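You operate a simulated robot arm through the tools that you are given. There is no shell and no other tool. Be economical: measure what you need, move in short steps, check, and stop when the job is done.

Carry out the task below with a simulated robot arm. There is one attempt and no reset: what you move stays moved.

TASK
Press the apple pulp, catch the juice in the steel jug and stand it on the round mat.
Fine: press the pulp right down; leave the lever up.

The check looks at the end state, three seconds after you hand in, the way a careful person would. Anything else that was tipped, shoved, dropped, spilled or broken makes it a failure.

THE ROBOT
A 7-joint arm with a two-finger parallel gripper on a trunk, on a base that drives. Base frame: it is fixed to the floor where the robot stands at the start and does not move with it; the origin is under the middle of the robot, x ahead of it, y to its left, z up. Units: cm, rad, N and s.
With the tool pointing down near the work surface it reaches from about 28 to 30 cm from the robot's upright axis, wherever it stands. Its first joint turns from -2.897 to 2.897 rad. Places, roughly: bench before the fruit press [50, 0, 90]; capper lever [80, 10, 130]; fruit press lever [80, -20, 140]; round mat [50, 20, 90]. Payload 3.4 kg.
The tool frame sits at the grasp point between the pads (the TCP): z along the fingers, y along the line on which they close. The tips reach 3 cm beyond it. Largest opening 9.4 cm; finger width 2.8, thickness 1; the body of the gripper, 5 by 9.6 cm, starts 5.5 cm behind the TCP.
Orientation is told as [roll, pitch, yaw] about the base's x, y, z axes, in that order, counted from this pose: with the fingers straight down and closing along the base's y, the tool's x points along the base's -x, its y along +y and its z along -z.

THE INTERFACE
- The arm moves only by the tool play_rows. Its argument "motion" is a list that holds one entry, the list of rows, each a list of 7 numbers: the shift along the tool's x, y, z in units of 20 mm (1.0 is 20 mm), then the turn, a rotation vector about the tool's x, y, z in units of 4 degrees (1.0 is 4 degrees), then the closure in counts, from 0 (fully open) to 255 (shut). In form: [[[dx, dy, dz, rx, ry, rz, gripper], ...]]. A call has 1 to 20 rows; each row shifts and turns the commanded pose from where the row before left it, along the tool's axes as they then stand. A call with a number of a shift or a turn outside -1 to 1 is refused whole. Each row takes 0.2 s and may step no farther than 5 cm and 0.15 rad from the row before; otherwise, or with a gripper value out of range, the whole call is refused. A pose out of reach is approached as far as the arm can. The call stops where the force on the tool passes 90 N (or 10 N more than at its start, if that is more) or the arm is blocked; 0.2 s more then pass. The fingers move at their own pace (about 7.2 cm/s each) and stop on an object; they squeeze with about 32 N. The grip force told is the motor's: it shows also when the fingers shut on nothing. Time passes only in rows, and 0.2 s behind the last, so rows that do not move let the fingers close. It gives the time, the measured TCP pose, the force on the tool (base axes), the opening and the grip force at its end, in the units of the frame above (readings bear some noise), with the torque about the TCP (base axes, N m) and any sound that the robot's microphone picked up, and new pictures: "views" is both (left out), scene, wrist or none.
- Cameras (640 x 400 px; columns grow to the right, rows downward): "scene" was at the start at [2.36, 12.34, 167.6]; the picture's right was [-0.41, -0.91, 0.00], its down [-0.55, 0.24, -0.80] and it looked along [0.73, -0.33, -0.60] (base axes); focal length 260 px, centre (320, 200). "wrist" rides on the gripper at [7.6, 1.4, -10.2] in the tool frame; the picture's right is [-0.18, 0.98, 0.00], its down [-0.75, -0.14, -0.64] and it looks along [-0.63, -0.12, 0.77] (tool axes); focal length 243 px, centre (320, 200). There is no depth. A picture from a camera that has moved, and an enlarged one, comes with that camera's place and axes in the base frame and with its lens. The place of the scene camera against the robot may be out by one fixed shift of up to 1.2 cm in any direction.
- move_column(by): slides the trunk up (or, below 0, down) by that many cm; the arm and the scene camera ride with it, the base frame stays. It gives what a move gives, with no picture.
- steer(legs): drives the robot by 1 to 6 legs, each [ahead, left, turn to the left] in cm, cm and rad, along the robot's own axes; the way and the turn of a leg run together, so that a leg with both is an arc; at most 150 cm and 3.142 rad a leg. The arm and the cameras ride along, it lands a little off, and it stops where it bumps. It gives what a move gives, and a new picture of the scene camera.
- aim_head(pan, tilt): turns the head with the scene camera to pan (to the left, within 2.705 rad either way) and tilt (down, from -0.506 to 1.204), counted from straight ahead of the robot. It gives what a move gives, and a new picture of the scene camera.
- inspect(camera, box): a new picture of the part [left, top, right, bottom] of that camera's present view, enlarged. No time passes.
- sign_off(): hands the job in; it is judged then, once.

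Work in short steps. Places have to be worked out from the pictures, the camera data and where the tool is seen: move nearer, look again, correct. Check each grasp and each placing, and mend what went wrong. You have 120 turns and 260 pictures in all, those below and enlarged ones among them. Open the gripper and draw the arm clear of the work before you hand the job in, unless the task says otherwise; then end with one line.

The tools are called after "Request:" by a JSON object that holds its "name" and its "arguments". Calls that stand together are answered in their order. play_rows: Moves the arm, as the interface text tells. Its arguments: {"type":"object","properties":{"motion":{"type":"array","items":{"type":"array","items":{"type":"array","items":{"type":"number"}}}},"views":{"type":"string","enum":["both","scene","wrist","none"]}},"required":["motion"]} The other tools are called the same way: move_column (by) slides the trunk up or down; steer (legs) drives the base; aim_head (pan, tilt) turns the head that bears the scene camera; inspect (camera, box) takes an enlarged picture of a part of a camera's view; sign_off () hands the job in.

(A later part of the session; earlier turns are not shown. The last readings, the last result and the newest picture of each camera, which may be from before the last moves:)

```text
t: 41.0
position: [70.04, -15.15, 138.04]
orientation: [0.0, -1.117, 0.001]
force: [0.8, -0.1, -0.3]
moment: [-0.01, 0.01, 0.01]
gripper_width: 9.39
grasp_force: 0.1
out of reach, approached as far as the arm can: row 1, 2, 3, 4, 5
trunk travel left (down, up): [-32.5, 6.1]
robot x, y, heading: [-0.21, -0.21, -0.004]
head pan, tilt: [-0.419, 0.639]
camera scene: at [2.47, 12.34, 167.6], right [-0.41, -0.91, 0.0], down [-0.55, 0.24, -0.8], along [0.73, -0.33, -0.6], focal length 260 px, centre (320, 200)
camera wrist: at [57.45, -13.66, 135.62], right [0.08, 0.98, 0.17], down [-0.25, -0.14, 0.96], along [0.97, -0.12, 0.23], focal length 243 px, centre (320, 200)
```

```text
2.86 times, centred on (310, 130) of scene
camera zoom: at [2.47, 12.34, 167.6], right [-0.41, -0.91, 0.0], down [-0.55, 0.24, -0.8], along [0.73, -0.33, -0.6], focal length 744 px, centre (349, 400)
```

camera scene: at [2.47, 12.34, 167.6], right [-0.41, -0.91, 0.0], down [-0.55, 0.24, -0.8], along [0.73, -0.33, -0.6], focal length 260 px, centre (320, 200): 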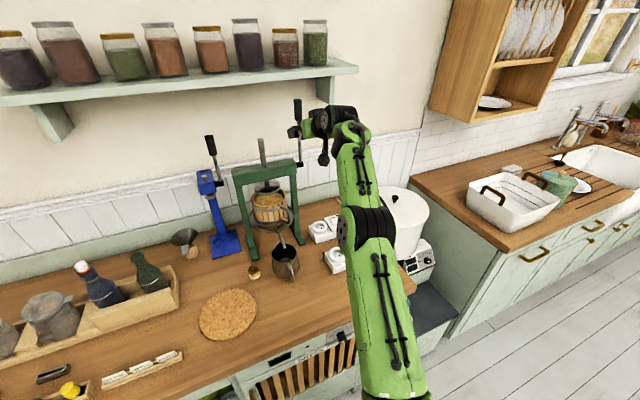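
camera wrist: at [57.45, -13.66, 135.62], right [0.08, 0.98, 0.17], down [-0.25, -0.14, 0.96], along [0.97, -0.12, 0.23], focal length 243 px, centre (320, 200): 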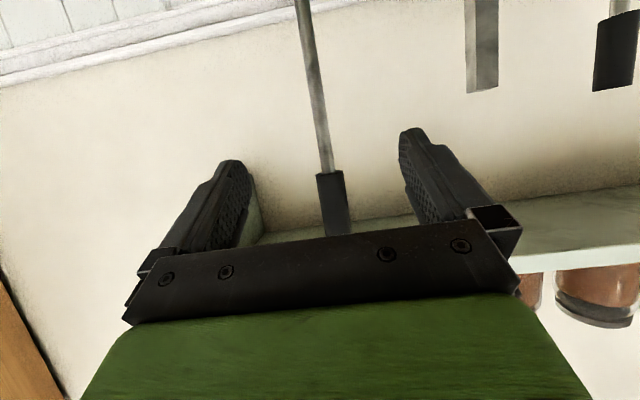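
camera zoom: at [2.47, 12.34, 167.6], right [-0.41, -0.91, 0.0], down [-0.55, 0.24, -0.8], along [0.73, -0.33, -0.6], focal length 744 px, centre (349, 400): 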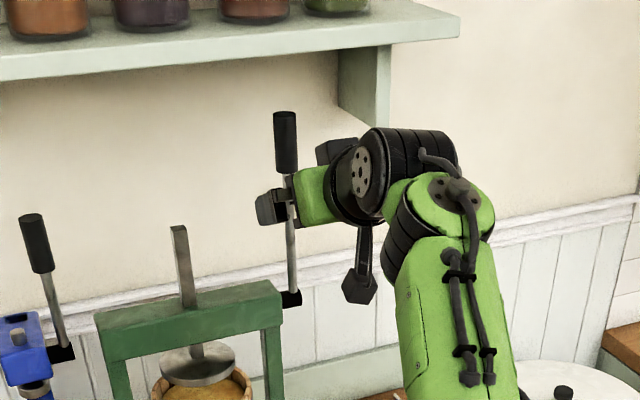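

Arm's limit is x≈70. I raise the trunk 2.5 cm (z to ~140.5) and drive ahead in small legs so the fingers straddle the grip.

Request:
{"name": "move_column", "arguments": {"by": 2.5}}

Request:
{"name": "steer", "arguments": {"legs": [[5, 0, 0]]}}

Request:
{"name": "inspect", "arguments": {"camera": "scene", "box": [220, 60, 400, 200]}}

Request:
{"name": "inspect", "arguments": {"camera": "wrist", "box": [0, 0, 640, 400]}}

```text
t: 41.7
position: [70.01, -15.06, 140.73]
orientation: [0.0, -1.117, 0.0]
force: [0.3, 0.1, 0.1]
moment: [0.0, 0.0, 0.03]
gripper_width: 9.39
grasp_force: 0.1
trunk travel left (down, up): [-35.0, 3.6]
robot x, y, heading: [-0.07, -0.06, -0.004]
head pan, tilt: [-0.419, 0.639]
```

```text
t: 42.6
position: [75.22, -15.14, 140.61]
orientation: [-0.001, -1.115, 0.001]
force: [0.8, 0.2, -0.3]
moment: [-0.02, -0.01, 0.0]
gripper_width: 9.41
grasp_force: 0.1
trunk travel left (down, up): [-35.0, 3.6]
robot x, y, heading: [5.16, 0.55, 0.001]
head pan, tilt: [-0.419, 0.639]
camera scene: at [7.6, 12.34, 170.14], right [-0.41, -0.91, 0.0], down [-0.55, 0.24, -0.8], along [0.73, -0.33, -0.6], focal length 260 px, centre (320, 200)
```

scene: 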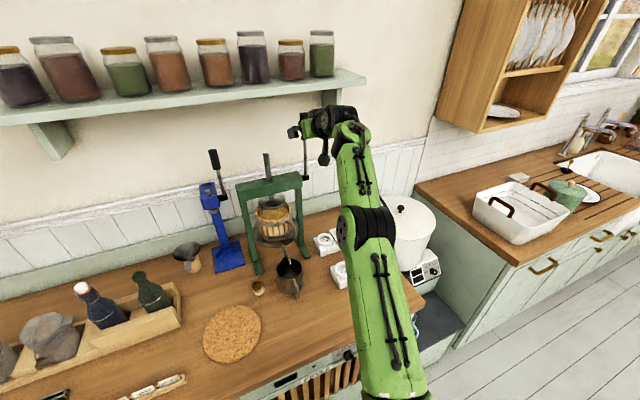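

```text
2.86 times, centred on (310, 130) of scene
camera zoom: at [7.6, 12.34, 170.14], right [-0.41, -0.91, 0.0], down [-0.55, 0.24, -0.8], along [0.73, -0.33, -0.6], focal length 744 px, centre (349, 400)
```

zoom: 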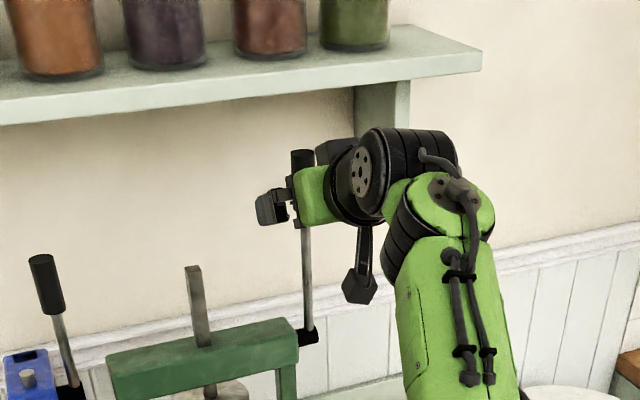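

```text
1.00 times, centred on (320, 200) of wrist (not enlarged: the box is as wide or as high as the picture)
camera zoom: at [62.56, -13.67, 138.14], right [0.08, 0.98, 0.17], down [-0.25, -0.14, 0.96], along [0.97, -0.12, 0.23], focal length 243 px, centre (320, 200)
```

zoom: 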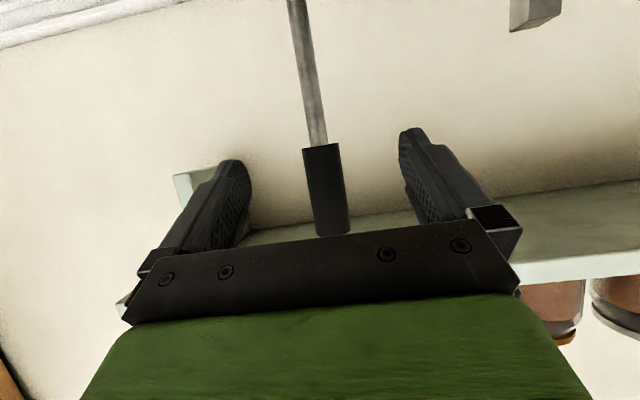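

Grip size change gives lever x≈80.5, y≈-15.1; TCP is at 75.2, so 5 cm further ahead.

Request:
{"name": "steer", "arguments": {"legs": [[5, 0, 0]]}}

Request:
{"name": "inspect", "arguments": {"camera": "wrist", "box": [0, 0, 640, 400]}}

```text
t: 43.6
position: [80.06, -15.28, 140.66]
orientation: [0.0, -1.115, -0.004]
force: [-0.1, 0.0, -0.5]
moment: [-0.02, -0.03, 0.02]
gripper_width: 9.4
grasp_force: 0.1
trunk travel left (down, up): [-35.0, 3.6]
robot x, y, heading: [9.92, -0.45, 0.002]
head pan, tilt: [-0.419, 0.639]
camera scene: at [12.46, 12.34, 170.14], right [-0.41, -0.91, 0.0], down [-0.55, 0.24, -0.8], along [0.73, -0.33, -0.6], focal length 260 px, centre (320, 200)
```

scene: 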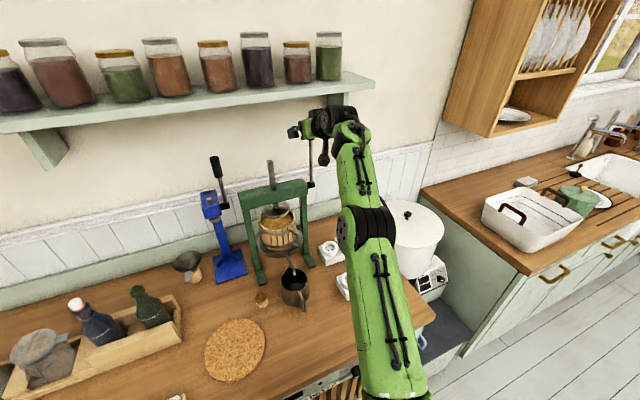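

```text
1.00 times, centred on (320, 200) of wrist (not enlarged: the box is as wide or as high as the picture)
camera zoom: at [67.42, -13.71, 138.15], right [0.08, 0.98, 0.17], down [-0.25, -0.14, 0.96], along [0.97, -0.12, 0.23], focal length 243 px, centre (320, 200)
```

zoom: 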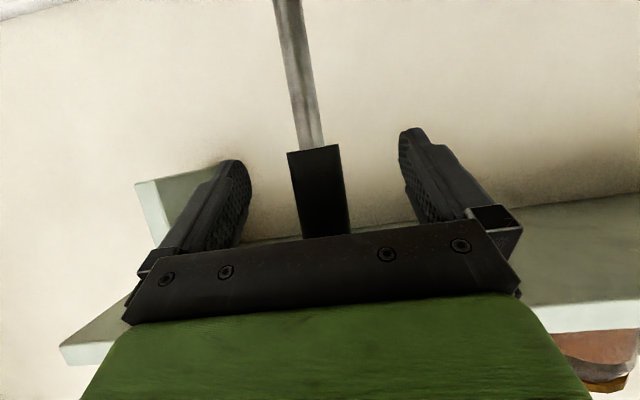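

The grip is between the fingers. Close on it.

Request:
{"name": "play_rows", "arguments": {"motion": [[[0, 0, 0, 0, 0, 0, 255], [0, 0, 0, 0, 0, 0, 255], [0, 0, 0, 0, 0, 0, 255], [0, 0, 0, 0, 0, 0, 255], [0, 0, 0, 0, 0, 0, 255]]], "views": "wrist"}}

```text
t: 44.8
position: [79.92, -15.19, 140.79]
orientation: [-0.001, -1.117, 0.001]
force: [-1.3, 1.3, 2.2]
moment: [0.03, 0.01, 0.0]
gripper_width: 2.9
grasp_force: 45.1
trunk travel left (down, up): [-35.0, 3.6]
robot x, y, heading: [9.8, -0.07, -0.002]
head pan, tilt: [-0.419, 0.639]
camera wrist: at [67.3, -13.65, 138.23], right [0.08, 0.98, 0.17], down [-0.25, -0.14, 0.96], along [0.97, -0.12, 0.23], focal length 243 px, centre (320, 200)
```

wrist: 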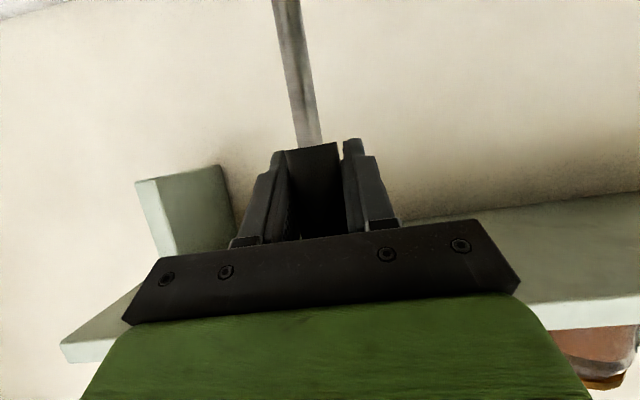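

Gripped (2.9 cm). Pull the lever forward along its arc by 20° as a first trial.

Request:
{"name": "play_rows", "arguments": {"motion": [[[0.4, 0, -0.733, 0, 0, 0, 255], [0.46, 0, -0.695, 0, 0, 0, 255], [0.52, 0, -0.653, 0, 0, 0, 255], [0.575, 0, -0.605, 0, 0, 0, 255]]]}}

Request:
{"name": "inspect", "arguments": {"camera": "scene", "box": [220, 80, 360, 320]}}

```text
t: 45.8
position: [73.45, -15.14, 139.56]
orientation: [0.001, -1.116, -0.001]
force: [3.4, 2.4, 3.1]
moment: [0.12, -0.93, 0.01]
gripper_width: 2.85
grasp_force: 44.9
trunk travel left (down, up): [-35.0, 3.6]
robot x, y, heading: [9.8, 0.28, 0.001]
head pan, tilt: [-0.419, 0.639]
camera scene: at [12.42, 12.42, 170.13], right [-0.41, -0.91, 0.0], down [-0.55, 0.24, -0.8], along [0.73, -0.33, -0.6], focal length 260 px, centre (320, 200)
camera wrist: at [60.8, -13.65, 137.05], right [0.08, 0.98, 0.17], down [-0.25, -0.14, 0.96], along [0.97, -0.12, 0.23], focal length 243 px, centre (320, 200)
```

scene: 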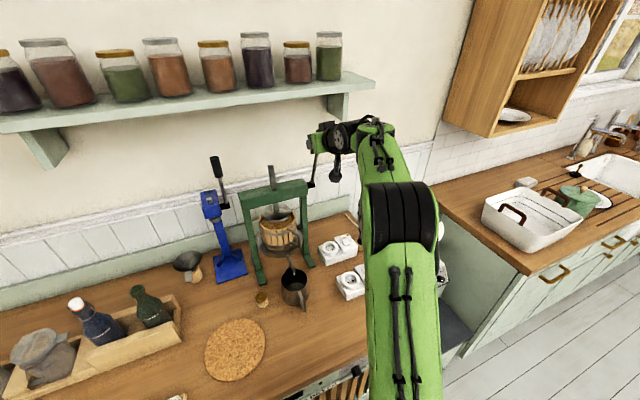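
wrist: 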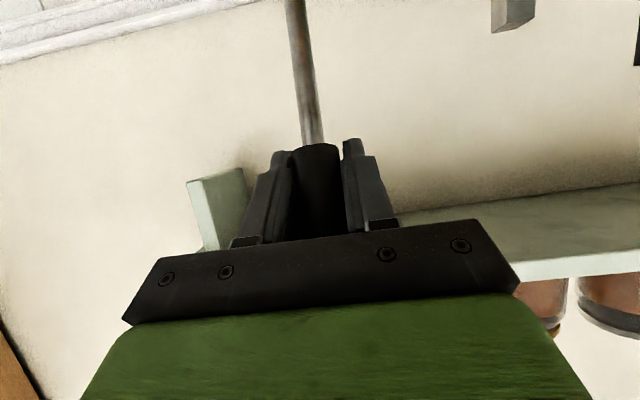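

```text
1.67 times, centred on (290, 200) of scene
camera zoom: at [12.42, 12.42, 170.13], right [-0.41, -0.91, 0.0], down [-0.55, 0.24, -0.8], along [0.73, -0.33, -0.6], focal length 434 px, centre (370, 200)
```

zoom: 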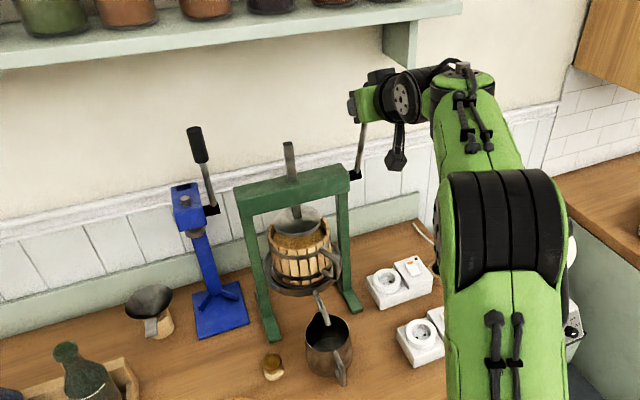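

Lever follows and the plate is descending. Continue to 50°, with pauses.

Request:
{"name": "play_rows", "arguments": {"motion": [[[0.626, 0, -0.552, 0, 0, 0, 255], [0, 0, 0, 0, 0, 0, 255], [0.671, 0, -0.496, 0, 0, 0, 255], [0, 0, 0, 0, 0, 0, 255], [0.711, 0, -0.435, 0, 0, 0, 255], [0, 0, 0, 0, 0, 0, 255], [0.747, 0, -0.371, 0, 0, 0, 255], [0, 0, 0, 0, 0, 0, 255], [0.777, 0, -0.305, 0, 0, 0, 255], [0, 0, 0, 0, 0, 0, 255], [0.8, 0, -0.237, 0, 0, 0, 255], [0, 0, 0, 0, 0, 0, 255]]], "views": "none"}}

Request:
{"name": "inspect", "arguments": {"camera": "scene", "box": [220, 80, 360, 320]}}

```text
t: 48.4
position: [65.27, -15.14, 133.71]
orientation: [-0.002, -1.117, -0.001]
force: [0.3, -1.0, 7.5]
moment: [0.0, -1.24, 0.03]
gripper_width: 2.86
grasp_force: 45.3
trunk travel left (down, up): [-35.0, 3.6]
robot x, y, heading: [10.13, 0.13, 0.003]
head pan, tilt: [-0.419, 0.639]
```

```text
1.67 times, centred on (290, 200) of scene
camera zoom: at [12.23, 12.32, 170.14], right [-0.41, -0.91, 0.0], down [-0.54, 0.24, -0.8], along [0.73, -0.33, -0.6], focal length 434 px, centre (370, 200)
```

zoom: 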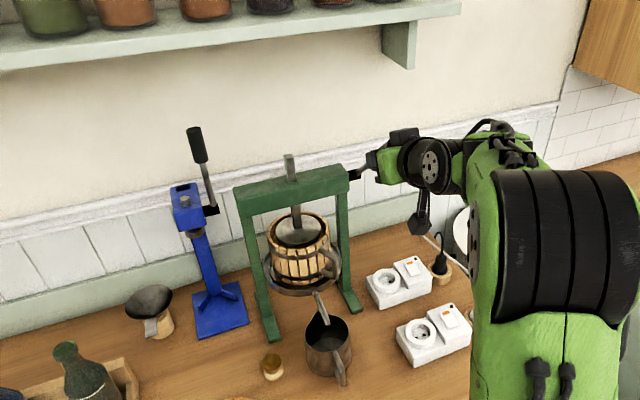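

The plate is on the pulp. Continue slowly to 70°.

Request:
{"name": "play_rows", "arguments": {"motion": [[[0.41, 0, -0.083, 0, 0, 0, 255], [0, 0, 0, 0, 0, 0, 255], [0.41, 0, -0.083, 0, 0, 0, 255], [0, 0, 0, 0, 0, 0, 255], [0.415, 0, -0.046, 0, 0, 0, 255], [0, 0, 0, 0, 0, 0, 255], [0.415, 0, -0.046, 0, 0, 0, 255], [0, 0, 0, 0, 0, 0, 255], [0.417, 0, -0.01, 0, 0, 0, 255], [0, 0, 0, 0, 0, 0, 255], [0.417, 0, -0.01, 0, 0, 0, 255], [0, 0, 0, 0, 0, 0, 255], [0.417, 0, 0.026, 0, 0, 0, 255], [0, 0, 0, 0, 0, 0, 255], [0.417, 0, 0.026, 0, 0, 0, 255], [0, 0, 0, 0, 0, 0, 255]]], "views": "none"}}

Request:
{"name": "inspect", "arguments": {"camera": "scene", "box": [220, 150, 360, 310]}}

```text
t: 51.8
position: [62.17, -15.08, 128.11]
orientation: [0.0, -1.118, -0.003]
force: [0.1, -0.3, 0.2]
moment: [0.0, 0.02, -0.05]
gripper_width: 0.01
grasp_force: 32.4
trunk travel left (down, up): [-35.0, 3.6]
robot x, y, heading: [10.19, -0.29, 0.004]
head pan, tilt: [-0.419, 0.639]
```

```text
2.50 times, centred on (290, 230) of scene
camera zoom: at [12.37, 12.34, 170.14], right [-0.41, -0.91, 0.0], down [-0.55, 0.24, -0.8], along [0.73, -0.33, -0.6], focal length 651 px, centre (395, 125)
```

zoom: 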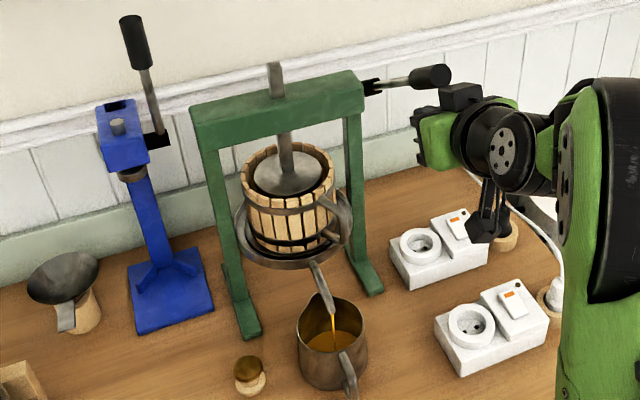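

The grip slipped off near 55–60°, but the lever stays there and juice is running into the jug. I'll back off, come over the lever with the tool pointing down and press it with the palm between open fingers.

Request:
{"name": "play_rows", "arguments": {"motion": [[[0.44, 0, -0.9, 0, 0, 0, 255], [0.44, 0, -0.9, 0, 0, 0, 255], [0.44, 0, -0.9, 0, 0, 0, 255], [0.44, 0, -0.9, 0, 0, 0, 255], [0.44, 0, -0.9, 0, 0, 0, 200], [0.44, 0, -0.9, 0, 0, 0, 100], [-0.9, 0, -0.44, 0, 0, 0, 0], [-0.9, 0, -0.44, 0, 0, 0, 0], [-0.9, 0, -0.44, 0, 0, 0, 0], [-0.9, 0, -0.44, 0, 0, 0, 0], [-0.9, 0, -0.44, 0, 0, 0, 0], [-0.9, 0, -0.44, 0, 0, 0, 0], [-0.9, 0, -0.44, 0, 0, 0, 0], [-0.9, 0, -0.44, 0, 0, 0, 0]]], "views": "none"}}

Request:
{"name": "play_rows", "arguments": {"motion": [[[0, 0, 0, 0, 1, 0, 0], [0, 0, 0, 0, 1, 0, 0], [0, 0, 0, 0, 1, 0, 0], [0, 0, 0, 0, 1, 0, 0], [0, 0, 0, 0, 1, 0, 0], [0, 0, 0, 0, 1, 0, 0], [0, 0, 0, 0, 1, 0, 0], [0, 0, 0, 0, 1, 0, 0], [0, 0, 0, 0, 1, 0, 0], [0, 0, 0, 0, 1, 0, 0], [0, 0, 0, 0, 1, 0, 0], [0, 0, 0, 0, 1, 0, 0], [0, 0, 0, 0, 1, 0, 0], [0, 0, 0, 0, 1, 0, 0], [0, 0, 0, 0, 1, 0, 0], [0, 0, 0, 0, 1, 0, 0]]]}}

Request:
{"name": "inspect", "arguments": {"camera": "scene", "box": [220, 130, 360, 310]}}

```text
t: 54.8
position: [49.96, -15.3, 144.2]
orientation: [0.001, -1.115, -0.005]
force: [-0.7, 0.5, -0.2]
moment: [-0.03, 0.01, 0.0]
gripper_width: 9.41
grasp_force: 0.0
trunk travel left (down, up): [-35.0, 3.6]
robot x, y, heading: [10.12, 0.17, -0.002]
head pan, tilt: [-0.419, 0.639]
```

```text
t: 57.8
position: [50.73, -15.14, 144.1]
orientation: [0.012, -0.154, -0.028]
force: [12.3, -5.4, -12.8]
moment: [0.54, 0.01, 0.52]
gripper_width: 9.4
grasp_force: 0.0
trunk travel left (down, up): [-35.0, 3.6]
robot x, y, heading: [10.27, -0.27, -0.005]
head pan, tilt: [-0.419, 0.639]
stopped in row 15: the force on the tool passed its limit at 153 N (the readings are from after the stop); the commanded pose is now the measured one
camera scene: at [12.46, 12.38, 170.13], right [-0.41, -0.91, 0.0], down [-0.55, 0.24, -0.8], along [0.73, -0.33, -0.6], focal length 260 px, centre (320, 200)
camera wrist: at [41.53, -13.51, 152.98], right [0.21, 0.98, 0.04], down [0.64, -0.17, 0.75], along [0.74, -0.13, -0.66], focal length 243 px, centre (320, 200)
```

scene: 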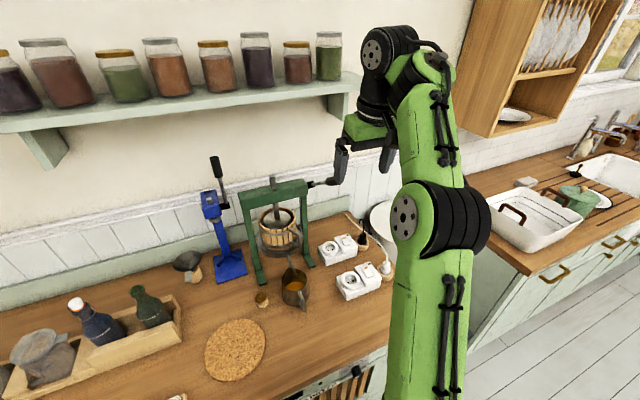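
wrist: 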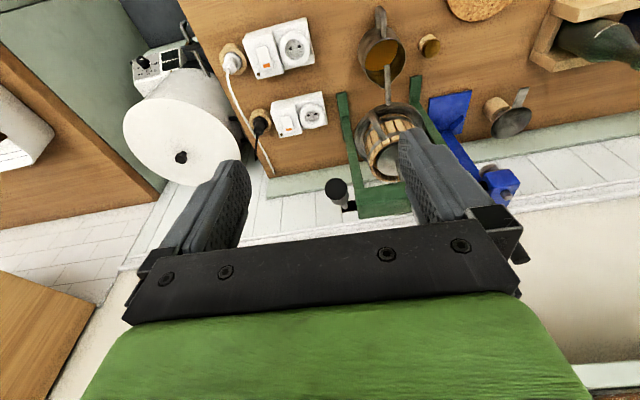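

```text
2.22 times, centred on (290, 220) of scene
camera zoom: at [12.46, 12.38, 170.13], right [-0.41, -0.91, 0.0], down [-0.55, 0.24, -0.8], along [0.73, -0.33, -0.6], focal length 578 px, centre (387, 156)
```

zoom: 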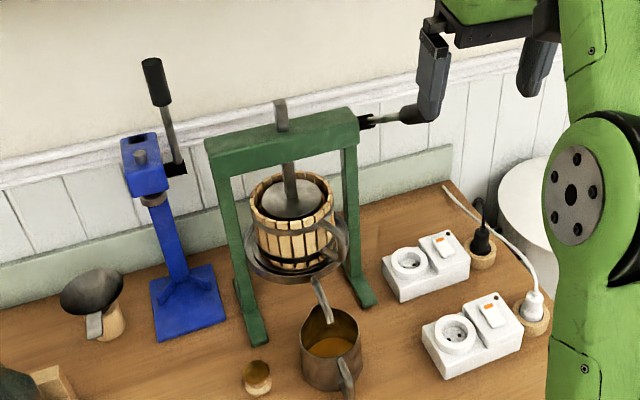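

A brief force spike (hand folded close to its own arm, apparently; nothing in the scene moved). I move forward away from that posture, over the lever.

Request:
{"name": "play_rows", "arguments": {"motion": [[[-0.5, 0, 0, 0, 0, 0, 0], [-0.8, 0, 0, 0, 0, 0, 0], [-1, 0, 0, 0, 0, 0, 0], [-1, 0, 0, 0, 0, 0, 0], [-1, 0, 0, 0, 0, 0, 0], [-1, 0, 0, 0, 0, 0, 0]]]}}

Request:
{"name": "inspect", "arguments": {"camera": "scene", "box": [220, 130, 360, 310]}}

```text
t: 58.2
position: [51.65, -15.22, 144.25]
orientation: [0.016, -0.176, -0.044]
force: [19.6, -2.1, -19.3]
moment: [0.14, 0.03, 0.18]
gripper_width: 9.39
grasp_force: 0.0
trunk travel left (down, up): [-35.0, 3.6]
robot x, y, heading: [10.15, -0.14, 0.004]
head pan, tilt: [-0.419, 0.639]
stopped in row 1: the force on the tool passed its limit at 135 N (the readings are from after the stop); the commanded pose is now the measured one
camera scene: at [12.52, 12.33, 170.13], right [-0.41, -0.91, 0.0], down [-0.55, 0.24, -0.8], along [0.73, -0.33, -0.6], focal length 260 px, centre (320, 200)
camera wrist: at [42.3, -13.48, 152.94], right [0.22, 0.97, 0.05], down [0.62, -0.18, 0.76], along [0.75, -0.14, -0.65], focal length 243 px, centre (320, 200)
```

scene: 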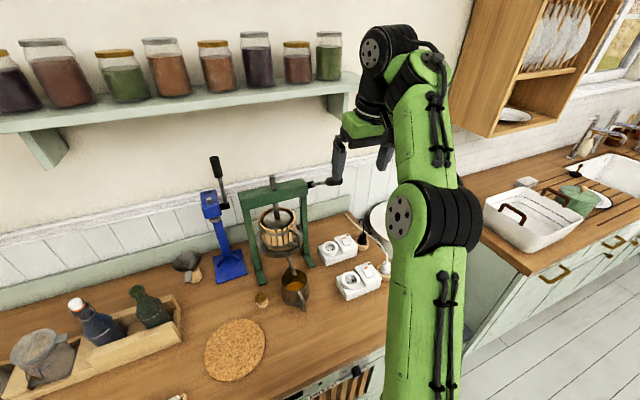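
wrist: 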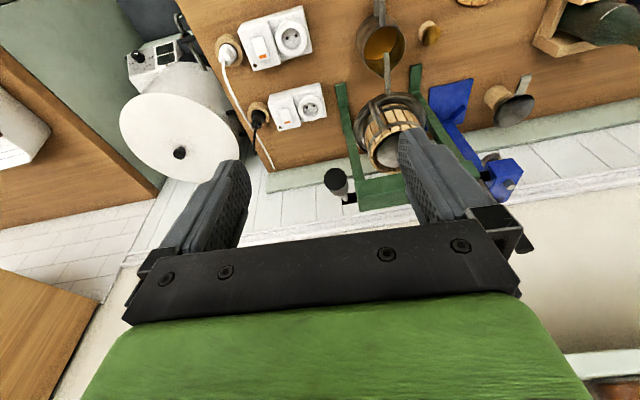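

```text
2.22 times, centred on (290, 220) of scene
camera zoom: at [12.52, 12.33, 170.13], right [-0.41, -0.91, 0.0], down [-0.55, 0.24, -0.8], along [0.73, -0.33, -0.6], focal length 578 px, centre (387, 156)
```

zoom: 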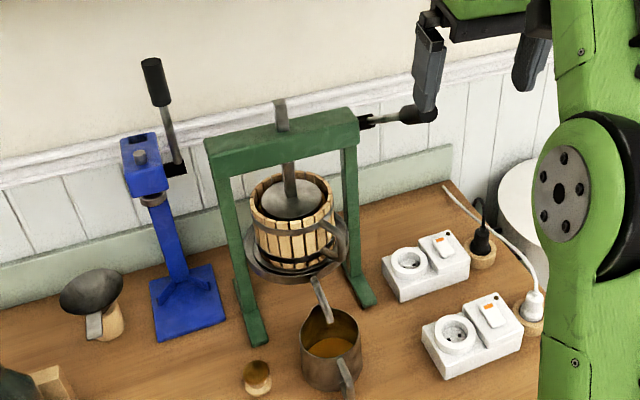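

Contact seems to be hand against forearm in this folded posture; I undo some tilt first (to ~-30°), then go forward.

Request:
{"name": "play_rows", "arguments": {"motion": [[[0, 0, 0, 0, -0.5, 0, 0], [0, 0, 0, 0, -1, 0, 0], [0, 0, 0, 0, -1, 0, 0], [0, 0, 0, 0, -1, 0, 0], [0, 0, 0, 0, -1, 0, 0], [0, 0, 0, 0, -1, 0, 0]]], "views": "none"}}

```text
t: 59.6
position: [51.33, -15.14, 144.21]
orientation: [0.019, -0.556, -0.05]
force: [0.3, 0.0, -0.8]
moment: [-0.01, 0.0, 0.02]
gripper_width: 9.38
grasp_force: 0.0
trunk travel left (down, up): [-35.0, 3.6]
robot x, y, heading: [9.88, -0.22, 0.003]
head pan, tilt: [-0.419, 0.639]
```

Free again. Move forward to x≈64 at this height, then rotate to vertical there.

Request:
{"name": "play_rows", "arguments": {"motion": [[[-0.85, 0, 0.53, 0, 0, 0, 0], [-0.85, 0, 0.53, 0, 0, 0, 0], [-0.85, 0, 0.53, 0, 0, 0, 0], [-0.85, 0, 0.53, 0, 0, 0, 0], [-0.85, 0, 0.53, 0, 0, 0, 0], [-0.85, 0, 0.53, 0, 0, 0, 0], [0, 0, 0, 0, 1, 0, 0], [0, 0, 0, 0, 1, 0, 0], [0, 0, 0, 0, 1, 0, 0], [0, 0, 0, 0, 1, 0, 0]]]}}

Request:
{"name": "inspect", "arguments": {"camera": "scene", "box": [220, 90, 400, 230]}}

```text
t: 61.8
position: [58.67, -14.95, 141.88]
orientation: [0.017, -0.274, -0.047]
force: [0.1, -0.2, -0.2]
moment: [-0.03, 0.07, 0.02]
gripper_width: 9.4
grasp_force: 0.0
out of reach, approached as far as the arm can: row 7, 8, 9
trunk travel left (down, up): [-35.0, 3.6]
robot x, y, heading: [10.0, -0.23, 0.006]
head pan, tilt: [-0.419, 0.639]
camera scene: at [12.85, 12.32, 170.13], right [-0.41, -0.91, 0.0], down [-0.55, 0.24, -0.8], along [0.73, -0.33, -0.6], focal length 260 px, centre (320, 200)
camera wrist: at [48.55, -13.24, 149.71], right [0.22, 0.97, 0.07], down [0.55, -0.18, 0.82], along [0.81, -0.14, -0.57], focal length 243 px, centre (320, 200)
```

scene: 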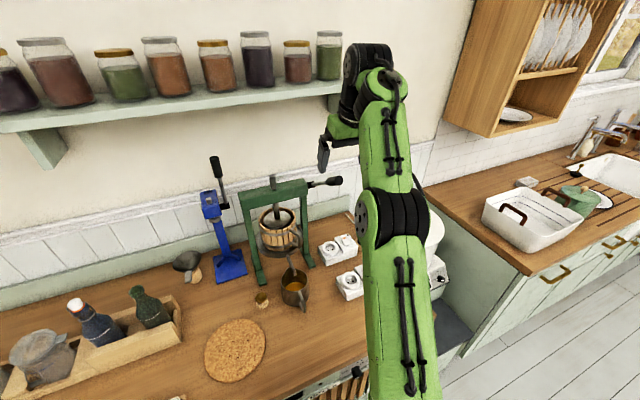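
wrist: 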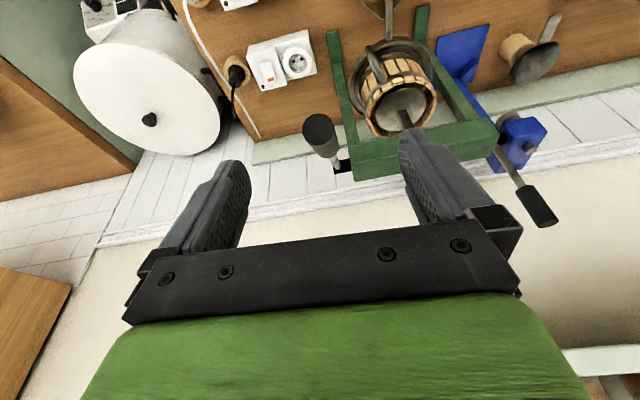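

```text
2.86 times, centred on (310, 160) of scene
camera zoom: at [12.85, 12.32, 170.13], right [-0.41, -0.91, 0.0], down [-0.55, 0.24, -0.8], along [0.73, -0.33, -0.6], focal length 744 px, centre (349, 314)
```

zoom: 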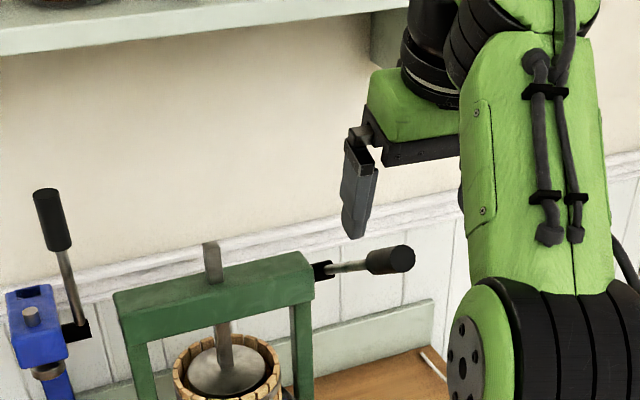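

Arm is at its reach; lever now ≈57° (grip centre ≈(64.5,-15,132)). I drive the base ahead 5 cm to get the hand over the grip.

Request:
{"name": "steer", "arguments": {"legs": [[5.5, 0, 0]]}}

```text
t: 62.7
position: [60.88, -15.08, 141.97]
orientation: [0.018, -0.272, -0.048]
force: [1.7, 0.2, 0.3]
moment: [0.0, 0.06, -0.01]
gripper_width: 9.4
grasp_force: 0.2
trunk travel left (down, up): [-35.0, 3.6]
robot x, y, heading: [12.04, 0.05, -0.002]
head pan, tilt: [-0.419, 0.639]
stopped in leg 1: the robot was blocked; the commanded pose is now the measured one
camera scene: at [15.09, 12.33, 170.13], right [-0.41, -0.91, 0.0], down [-0.55, 0.24, -0.8], along [0.73, -0.33, -0.6], focal length 260 px, centre (320, 200)
```

scene: 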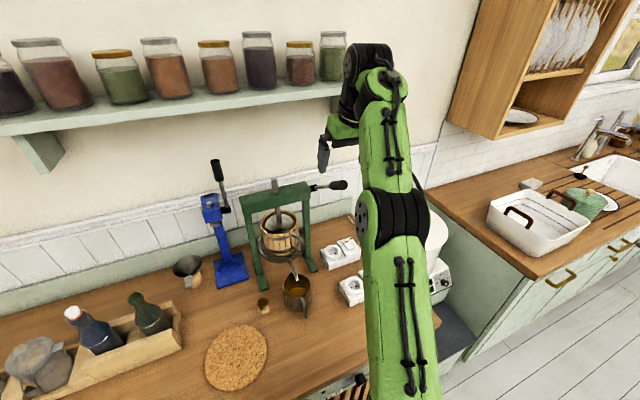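

The base touched the bench front (that's the limit). I back off a hair and descend along the tool axis so the lever enters between the open fingers.

Request:
{"name": "steer", "arguments": {"legs": [[-0.4, 0, 0]]}}

Request:
{"name": "play_rows", "arguments": {"motion": [[[0, 0, 1, 0, 0, 0, 0], [0, 0, 1, 0, 0, 0, 0], [-0.2, 0, 1, 0, 0, 0, 0]]]}}

Request:
{"name": "inspect", "arguments": {"camera": "scene", "box": [220, 90, 400, 230]}}

```text
t: 63.4
position: [60.0, -14.95, 142.26]
orientation: [0.018, -0.275, -0.047]
force: [0.4, -0.2, -0.4]
moment: [-0.01, 0.0, 0.0]
gripper_width: 9.39
grasp_force: 0.0
trunk travel left (down, up): [-35.0, 3.6]
robot x, y, heading: [11.71, -0.09, 0.0]
head pan, tilt: [-0.419, 0.639]
camera scene: at [14.07, 12.33, 170.14], right [-0.41, -0.91, 0.0], down [-0.55, 0.24, -0.8], along [0.73, -0.33, -0.6], focal length 260 px, centre (320, 200)
```

scene: 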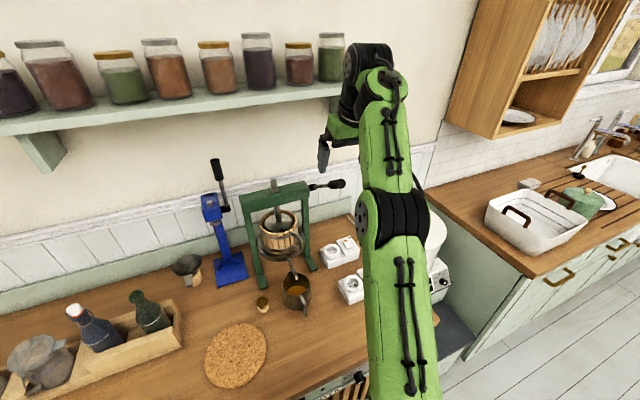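

```text
t: 64.2
position: [62.15, -14.95, 136.43]
orientation: [0.018, -0.277, -0.046]
force: [-0.5, -0.1, -0.4]
moment: [-0.02, 0.01, 0.0]
gripper_width: 9.39
grasp_force: 0.0
trunk travel left (down, up): [-35.0, 3.6]
robot x, y, heading: [11.5, -0.09, -0.003]
head pan, tilt: [-0.419, 0.639]
camera scene: at [14.14, 12.34, 170.13], right [-0.41, -0.91, 0.0], down [-0.55, 0.24, -0.8], along [0.73, -0.33, -0.6], focal length 260 px, centre (320, 200)
camera wrist: at [52.05, -13.21, 144.15], right [0.22, 0.97, 0.07], down [0.54, -0.18, 0.82], along [0.81, -0.14, -0.57], focal length 243 px, centre (320, 200)
```

scene: 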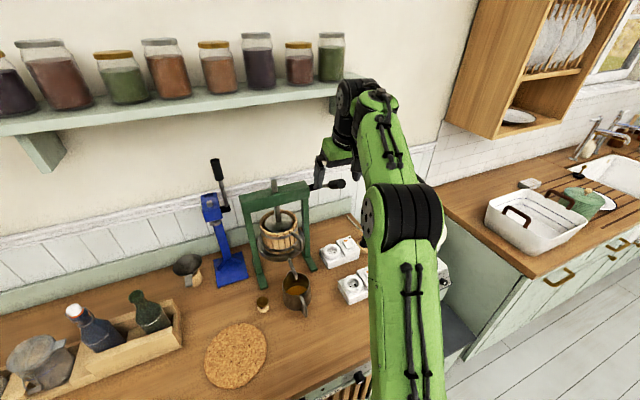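
wrist: 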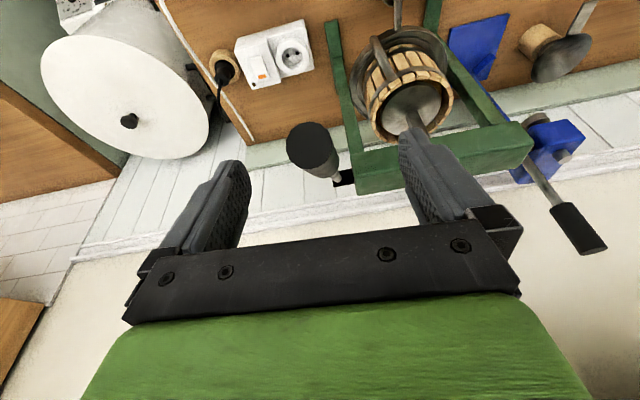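

```text
2.86 times, centred on (310, 160) of scene
camera zoom: at [14.14, 12.34, 170.13], right [-0.41, -0.91, 0.0], down [-0.55, 0.24, -0.8], along [0.73, -0.33, -0.6], focal length 744 px, centre (349, 314)
```

zoom: 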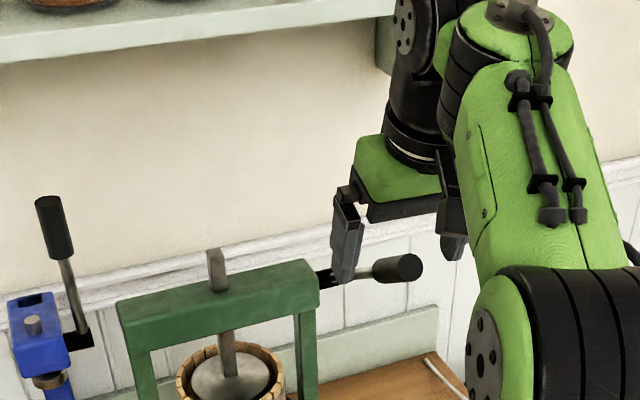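

Lever tip at (60.8,-14.9,134.4), centred between the fingers. Lower so the palm reaches the grip.

Request:
{"name": "play_rows", "arguments": {"motion": [[[0.11, 0, 0.9, 0, 0, 0, 0], [0.11, 0, 0.9, 0, 0, 0, 0], [0.11, 0, 0.9, 0, 0, 0, 0]]]}}

Request:
{"name": "inspect", "arguments": {"camera": "scene", "box": [220, 90, 400, 230]}}

```text
t: 65.0
position: [62.98, -14.93, 130.96]
orientation: [0.018, -0.275, -0.045]
force: [-0.8, -0.4, 0.6]
moment: [0.02, 0.02, 0.03]
gripper_width: 9.39
grasp_force: 0.2
trunk travel left (down, up): [-35.0, 3.6]
robot x, y, heading: [11.9, -0.25, 0.005]
head pan, tilt: [-0.419, 0.639]
camera scene: at [14.1, 12.35, 170.13], right [-0.41, -0.91, 0.0], down [-0.55, 0.24, -0.8], along [0.73, -0.33, -0.6], focal length 260 px, centre (320, 200)
camera wrist: at [52.73, -13.26, 138.7], right [0.22, 0.97, 0.07], down [0.54, -0.18, 0.82], along [0.81, -0.14, -0.57], focal length 243 px, centre (320, 200)
```

scene: 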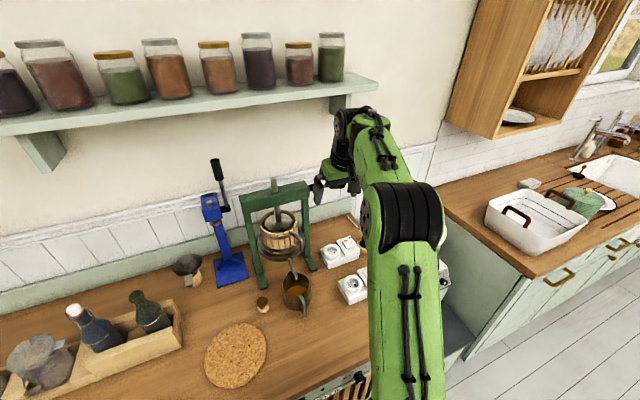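
wrist: 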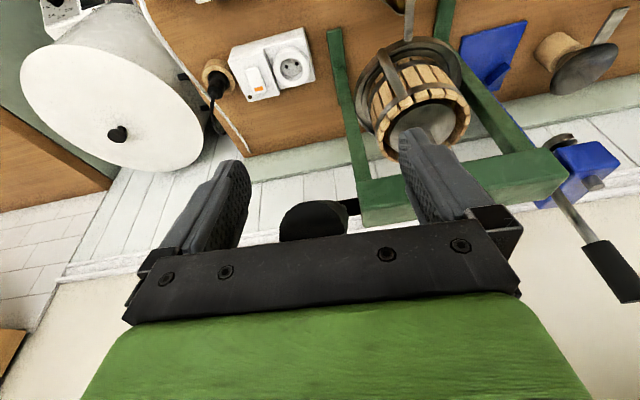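

```text
2.86 times, centred on (310, 160) of scene
camera zoom: at [14.1, 12.35, 170.13], right [-0.41, -0.91, 0.0], down [-0.55, 0.24, -0.8], along [0.73, -0.33, -0.6], focal length 744 px, centre (349, 314)
```

zoom: 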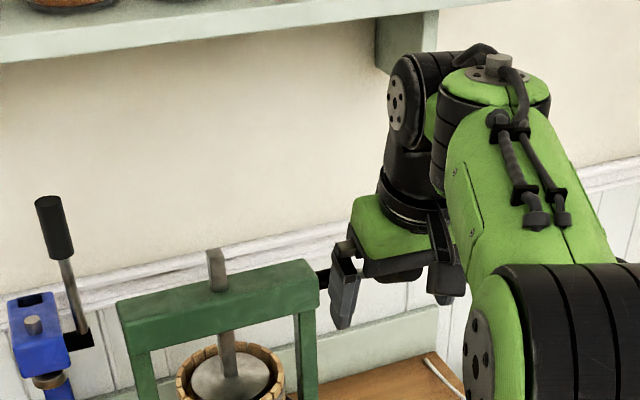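

No contact yet; now push down gradually along the lever's arc.

Request:
{"name": "play_rows", "arguments": {"motion": [[[0.25, 0, 0.55, 0, 0, 0, 0], [0.31, 0, 0.54, 0, 0, 0, 0], [0.31, 0, 0.54, 0, 0, 0, 0], [0.31, 0, 0.54, 0, 0, 0, 0]]]}}

Request:
{"name": "inspect", "arguments": {"camera": "scene", "box": [220, 150, 360, 310]}}

```text
t: 66.0
position: [61.86, -14.7, 126.12]
orientation: [0.018, -0.275, -0.045]
force: [0.2, -1.3, -0.8]
moment: [-0.02, 0.02, 0.0]
gripper_width: 9.41
grasp_force: 0.0
trunk travel left (down, up): [-35.0, 3.6]
robot x, y, heading: [12.11, 0.43, 0.002]
head pan, tilt: [-0.419, 0.639]
camera scene: at [14.13, 12.34, 170.13], right [-0.41, -0.91, 0.0], down [-0.55, 0.24, -0.8], along [0.73, -0.33, -0.6], focal length 260 px, centre (320, 200)
camera wrist: at [51.64, -13.0, 133.76], right [0.22, 0.97, 0.07], down [0.54, -0.18, 0.82], along [0.81, -0.14, -0.57], focal length 243 px, centre (320, 200)
```

scene: 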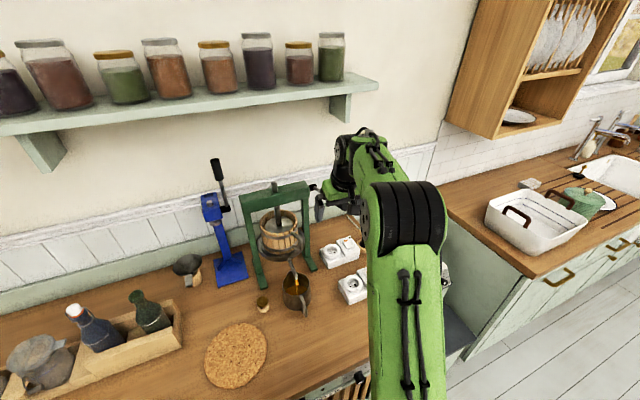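
wrist: 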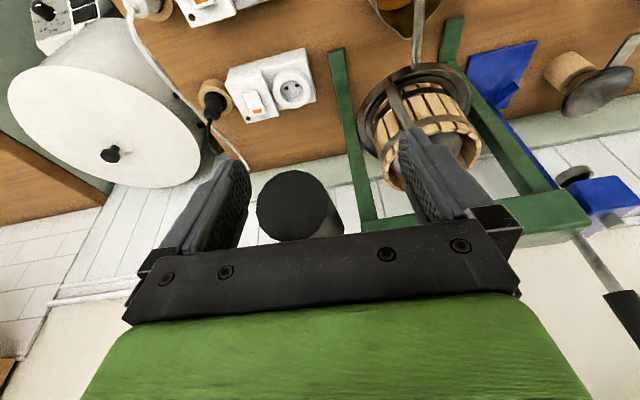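

```text
2.50 times, centred on (290, 230) of scene
camera zoom: at [14.13, 12.34, 170.13], right [-0.41, -0.91, 0.0], down [-0.55, 0.24, -0.8], along [0.73, -0.33, -0.6], focal length 651 px, centre (395, 125)
```

zoom: 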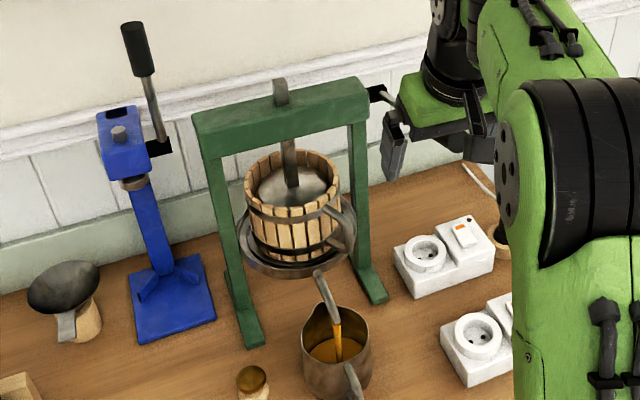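

It works: plate lower, juice streaming into the jug. Continue pushing.

Request:
{"name": "play_rows", "arguments": {"motion": [[[0.28, -0.05, 0.54, 0, 0, 0, 0], [0, 0, 0, 0, 0, 0, 0], [0.28, -0.05, 0.54, 0, 0, 0, 0], [0, 0, 0, 0, 0, 0, 0], [0.25, 0, 0.54, 0, 0, 0, 0], [0, 0, 0, 0, 0, 0, 0]]]}}

Request:
{"name": "inspect", "arguments": {"camera": "scene", "box": [220, 150, 360, 310]}}

```text
t: 67.4
position: [61.24, -14.92, 122.59]
orientation: [0.019, -0.276, -0.047]
force: [-0.6, 0.4, -0.7]
moment: [0.01, 0.02, -0.03]
gripper_width: 9.39
grasp_force: 0.0
trunk travel left (down, up): [-35.0, 3.6]
robot x, y, heading: [11.79, 0.45, 0.0]
head pan, tilt: [-0.419, 0.639]
camera scene: at [14.08, 12.32, 170.14], right [-0.41, -0.91, 0.0], down [-0.55, 0.24, -0.8], along [0.73, -0.33, -0.6], focal length 260 px, centre (320, 200)
camera wrist: at [50.99, -13.2, 130.28], right [0.22, 0.97, 0.07], down [0.54, -0.18, 0.82], along [0.81, -0.14, -0.57], focal length 243 px, centre (320, 200)
```

scene: 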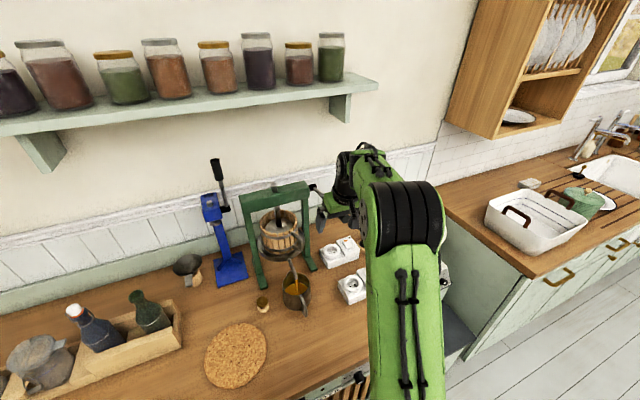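
wrist: 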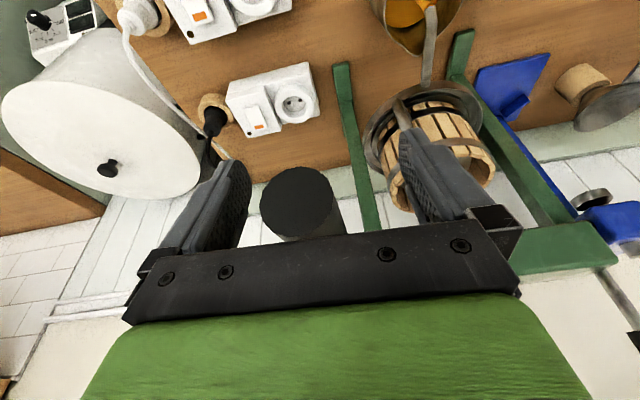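

```text
2.50 times, centred on (290, 230) of scene
camera zoom: at [14.08, 12.32, 170.14], right [-0.41, -0.91, 0.0], down [-0.55, 0.24, -0.8], along [0.73, -0.33, -0.6], focal length 651 px, centre (395, 125)
```

zoom: 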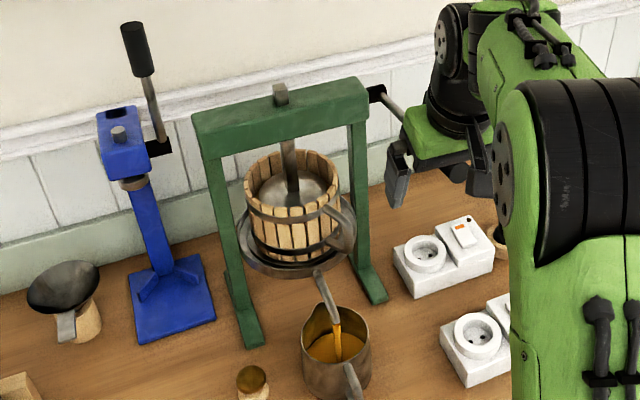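

Still progressing (shaft top nearly at the beam). Continue down further.

Request:
{"name": "play_rows", "arguments": {"motion": [[[0.18, 0, 0.56, 0, 0, 0, 0], [0, 0, 0, 0, 0, 0, 0], [0.16, 0, 0.56, 0, 0, 0, 0], [0, 0, 0, 0, 0, 0, 0], [0.14, 0, 0.56, 0, 0, 0, 0], [0, 0, 0, 0, 0, 0, 0]]]}}

Request:
{"name": "inspect", "arguments": {"camera": "scene", "box": [220, 150, 360, 310]}}

```text
t: 68.8
position: [60.98, -14.91, 119.26]
orientation: [0.017, -0.277, -0.044]
force: [-0.4, -0.4, -0.1]
moment: [0.03, 0.0, 0.02]
gripper_width: 9.41
grasp_force: 0.0
trunk travel left (down, up): [-35.0, 3.6]
robot x, y, heading: [11.47, -0.01, -0.002]
head pan, tilt: [-0.419, 0.639]
camera scene: at [14.08, 12.35, 170.13], right [-0.41, -0.91, 0.0], down [-0.55, 0.24, -0.8], along [0.73, -0.33, -0.6], focal length 260 px, centre (320, 200)
camera wrist: at [50.84, -13.05, 126.86], right [0.22, 0.97, 0.07], down [0.54, -0.18, 0.82], along [0.81, -0.14, -0.57], focal length 243 px, centre (320, 200)
```

scene: 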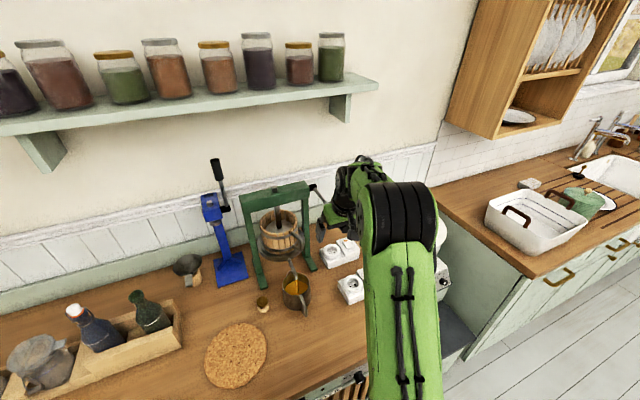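
wrist: 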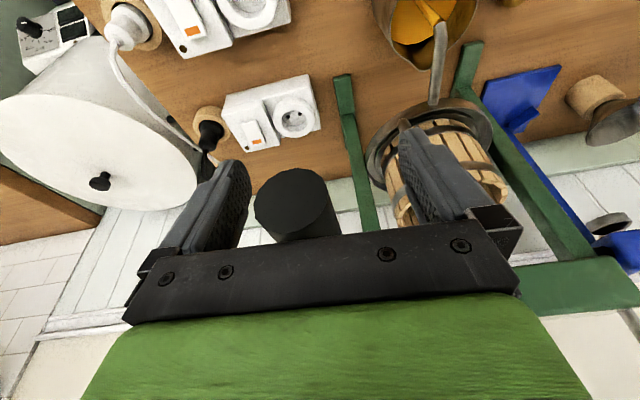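

```text
2.50 times, centred on (290, 230) of scene
camera zoom: at [14.08, 12.35, 170.13], right [-0.41, -0.91, 0.0], down [-0.55, 0.24, -0.8], along [0.73, -0.33, -0.6], focal length 651 px, centre (395, 125)
```

zoom: 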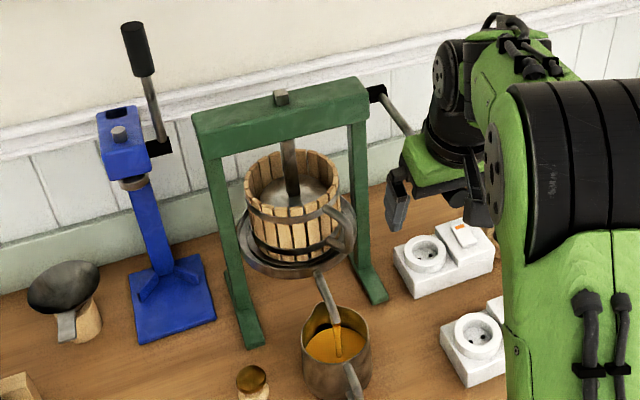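

Jug filling, plate sinking. Keep pushing until the stop.

Request:
{"name": "play_rows", "arguments": {"motion": [[[0.08, 0, 0.56, 0, 0, 0, 0], [0, 0, 0, 0, 0, 0, 0], [0.06, 0, 0.56, 0, 0, 0, 0], [0, 0, 0, 0, 0, 0, 0], [0.04, 0, 0.56, 0, 0, 0, 0], [0, 0, 0, 0, 0, 0, 0]]]}}

Request:
{"name": "inspect", "arguments": {"camera": "scene", "box": [220, 150, 360, 310]}}

```text
t: 70.2
position: [61.5, -14.73, 115.83]
orientation: [0.016, -0.277, -0.046]
force: [0.4, 1.1, -0.4]
moment: [0.03, -0.03, 0.03]
gripper_width: 9.39
grasp_force: 0.1
trunk travel left (down, up): [-35.0, 3.6]
robot x, y, heading: [11.58, -0.06, -0.002]
head pan, tilt: [-0.419, 0.639]
camera scene: at [14.08, 12.33, 170.14], right [-0.41, -0.91, 0.0], down [-0.55, 0.24, -0.8], along [0.73, -0.33, -0.6], focal length 260 px, centre (320, 200)
camera wrist: at [51.36, -13.06, 123.53], right [0.22, 0.97, 0.07], down [0.54, -0.18, 0.82], along [0.81, -0.14, -0.57], focal length 243 px, centre (320, 200)
```

scene: 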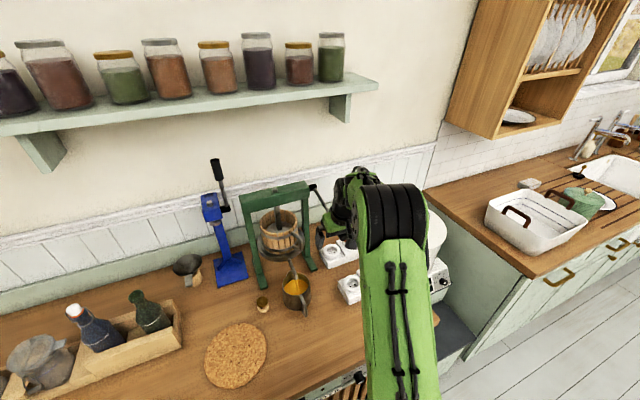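
wrist: 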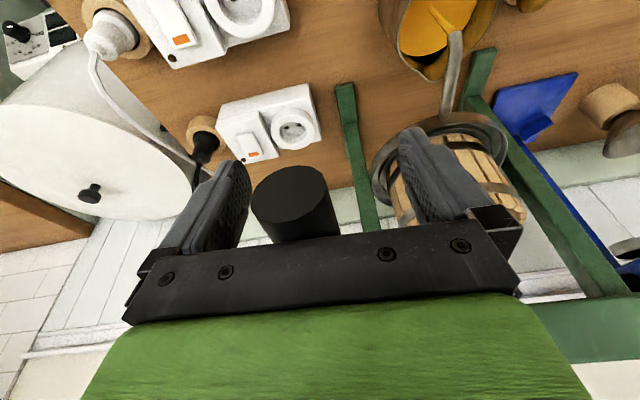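

```text
2.50 times, centred on (290, 230) of scene
camera zoom: at [14.08, 12.33, 170.14], right [-0.41, -0.91, 0.0], down [-0.55, 0.24, -0.8], along [0.73, -0.33, -0.6], focal length 651 px, centre (395, 125)
```

zoom: 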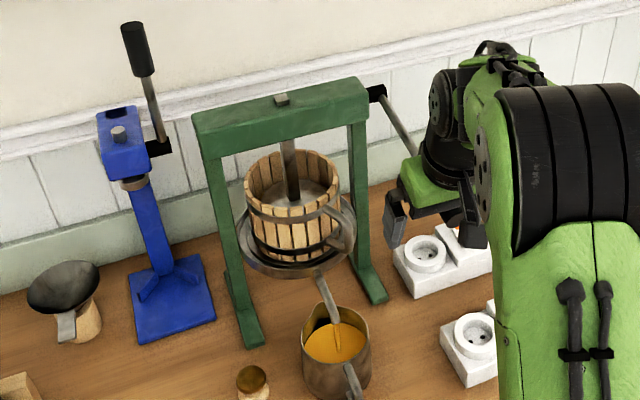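

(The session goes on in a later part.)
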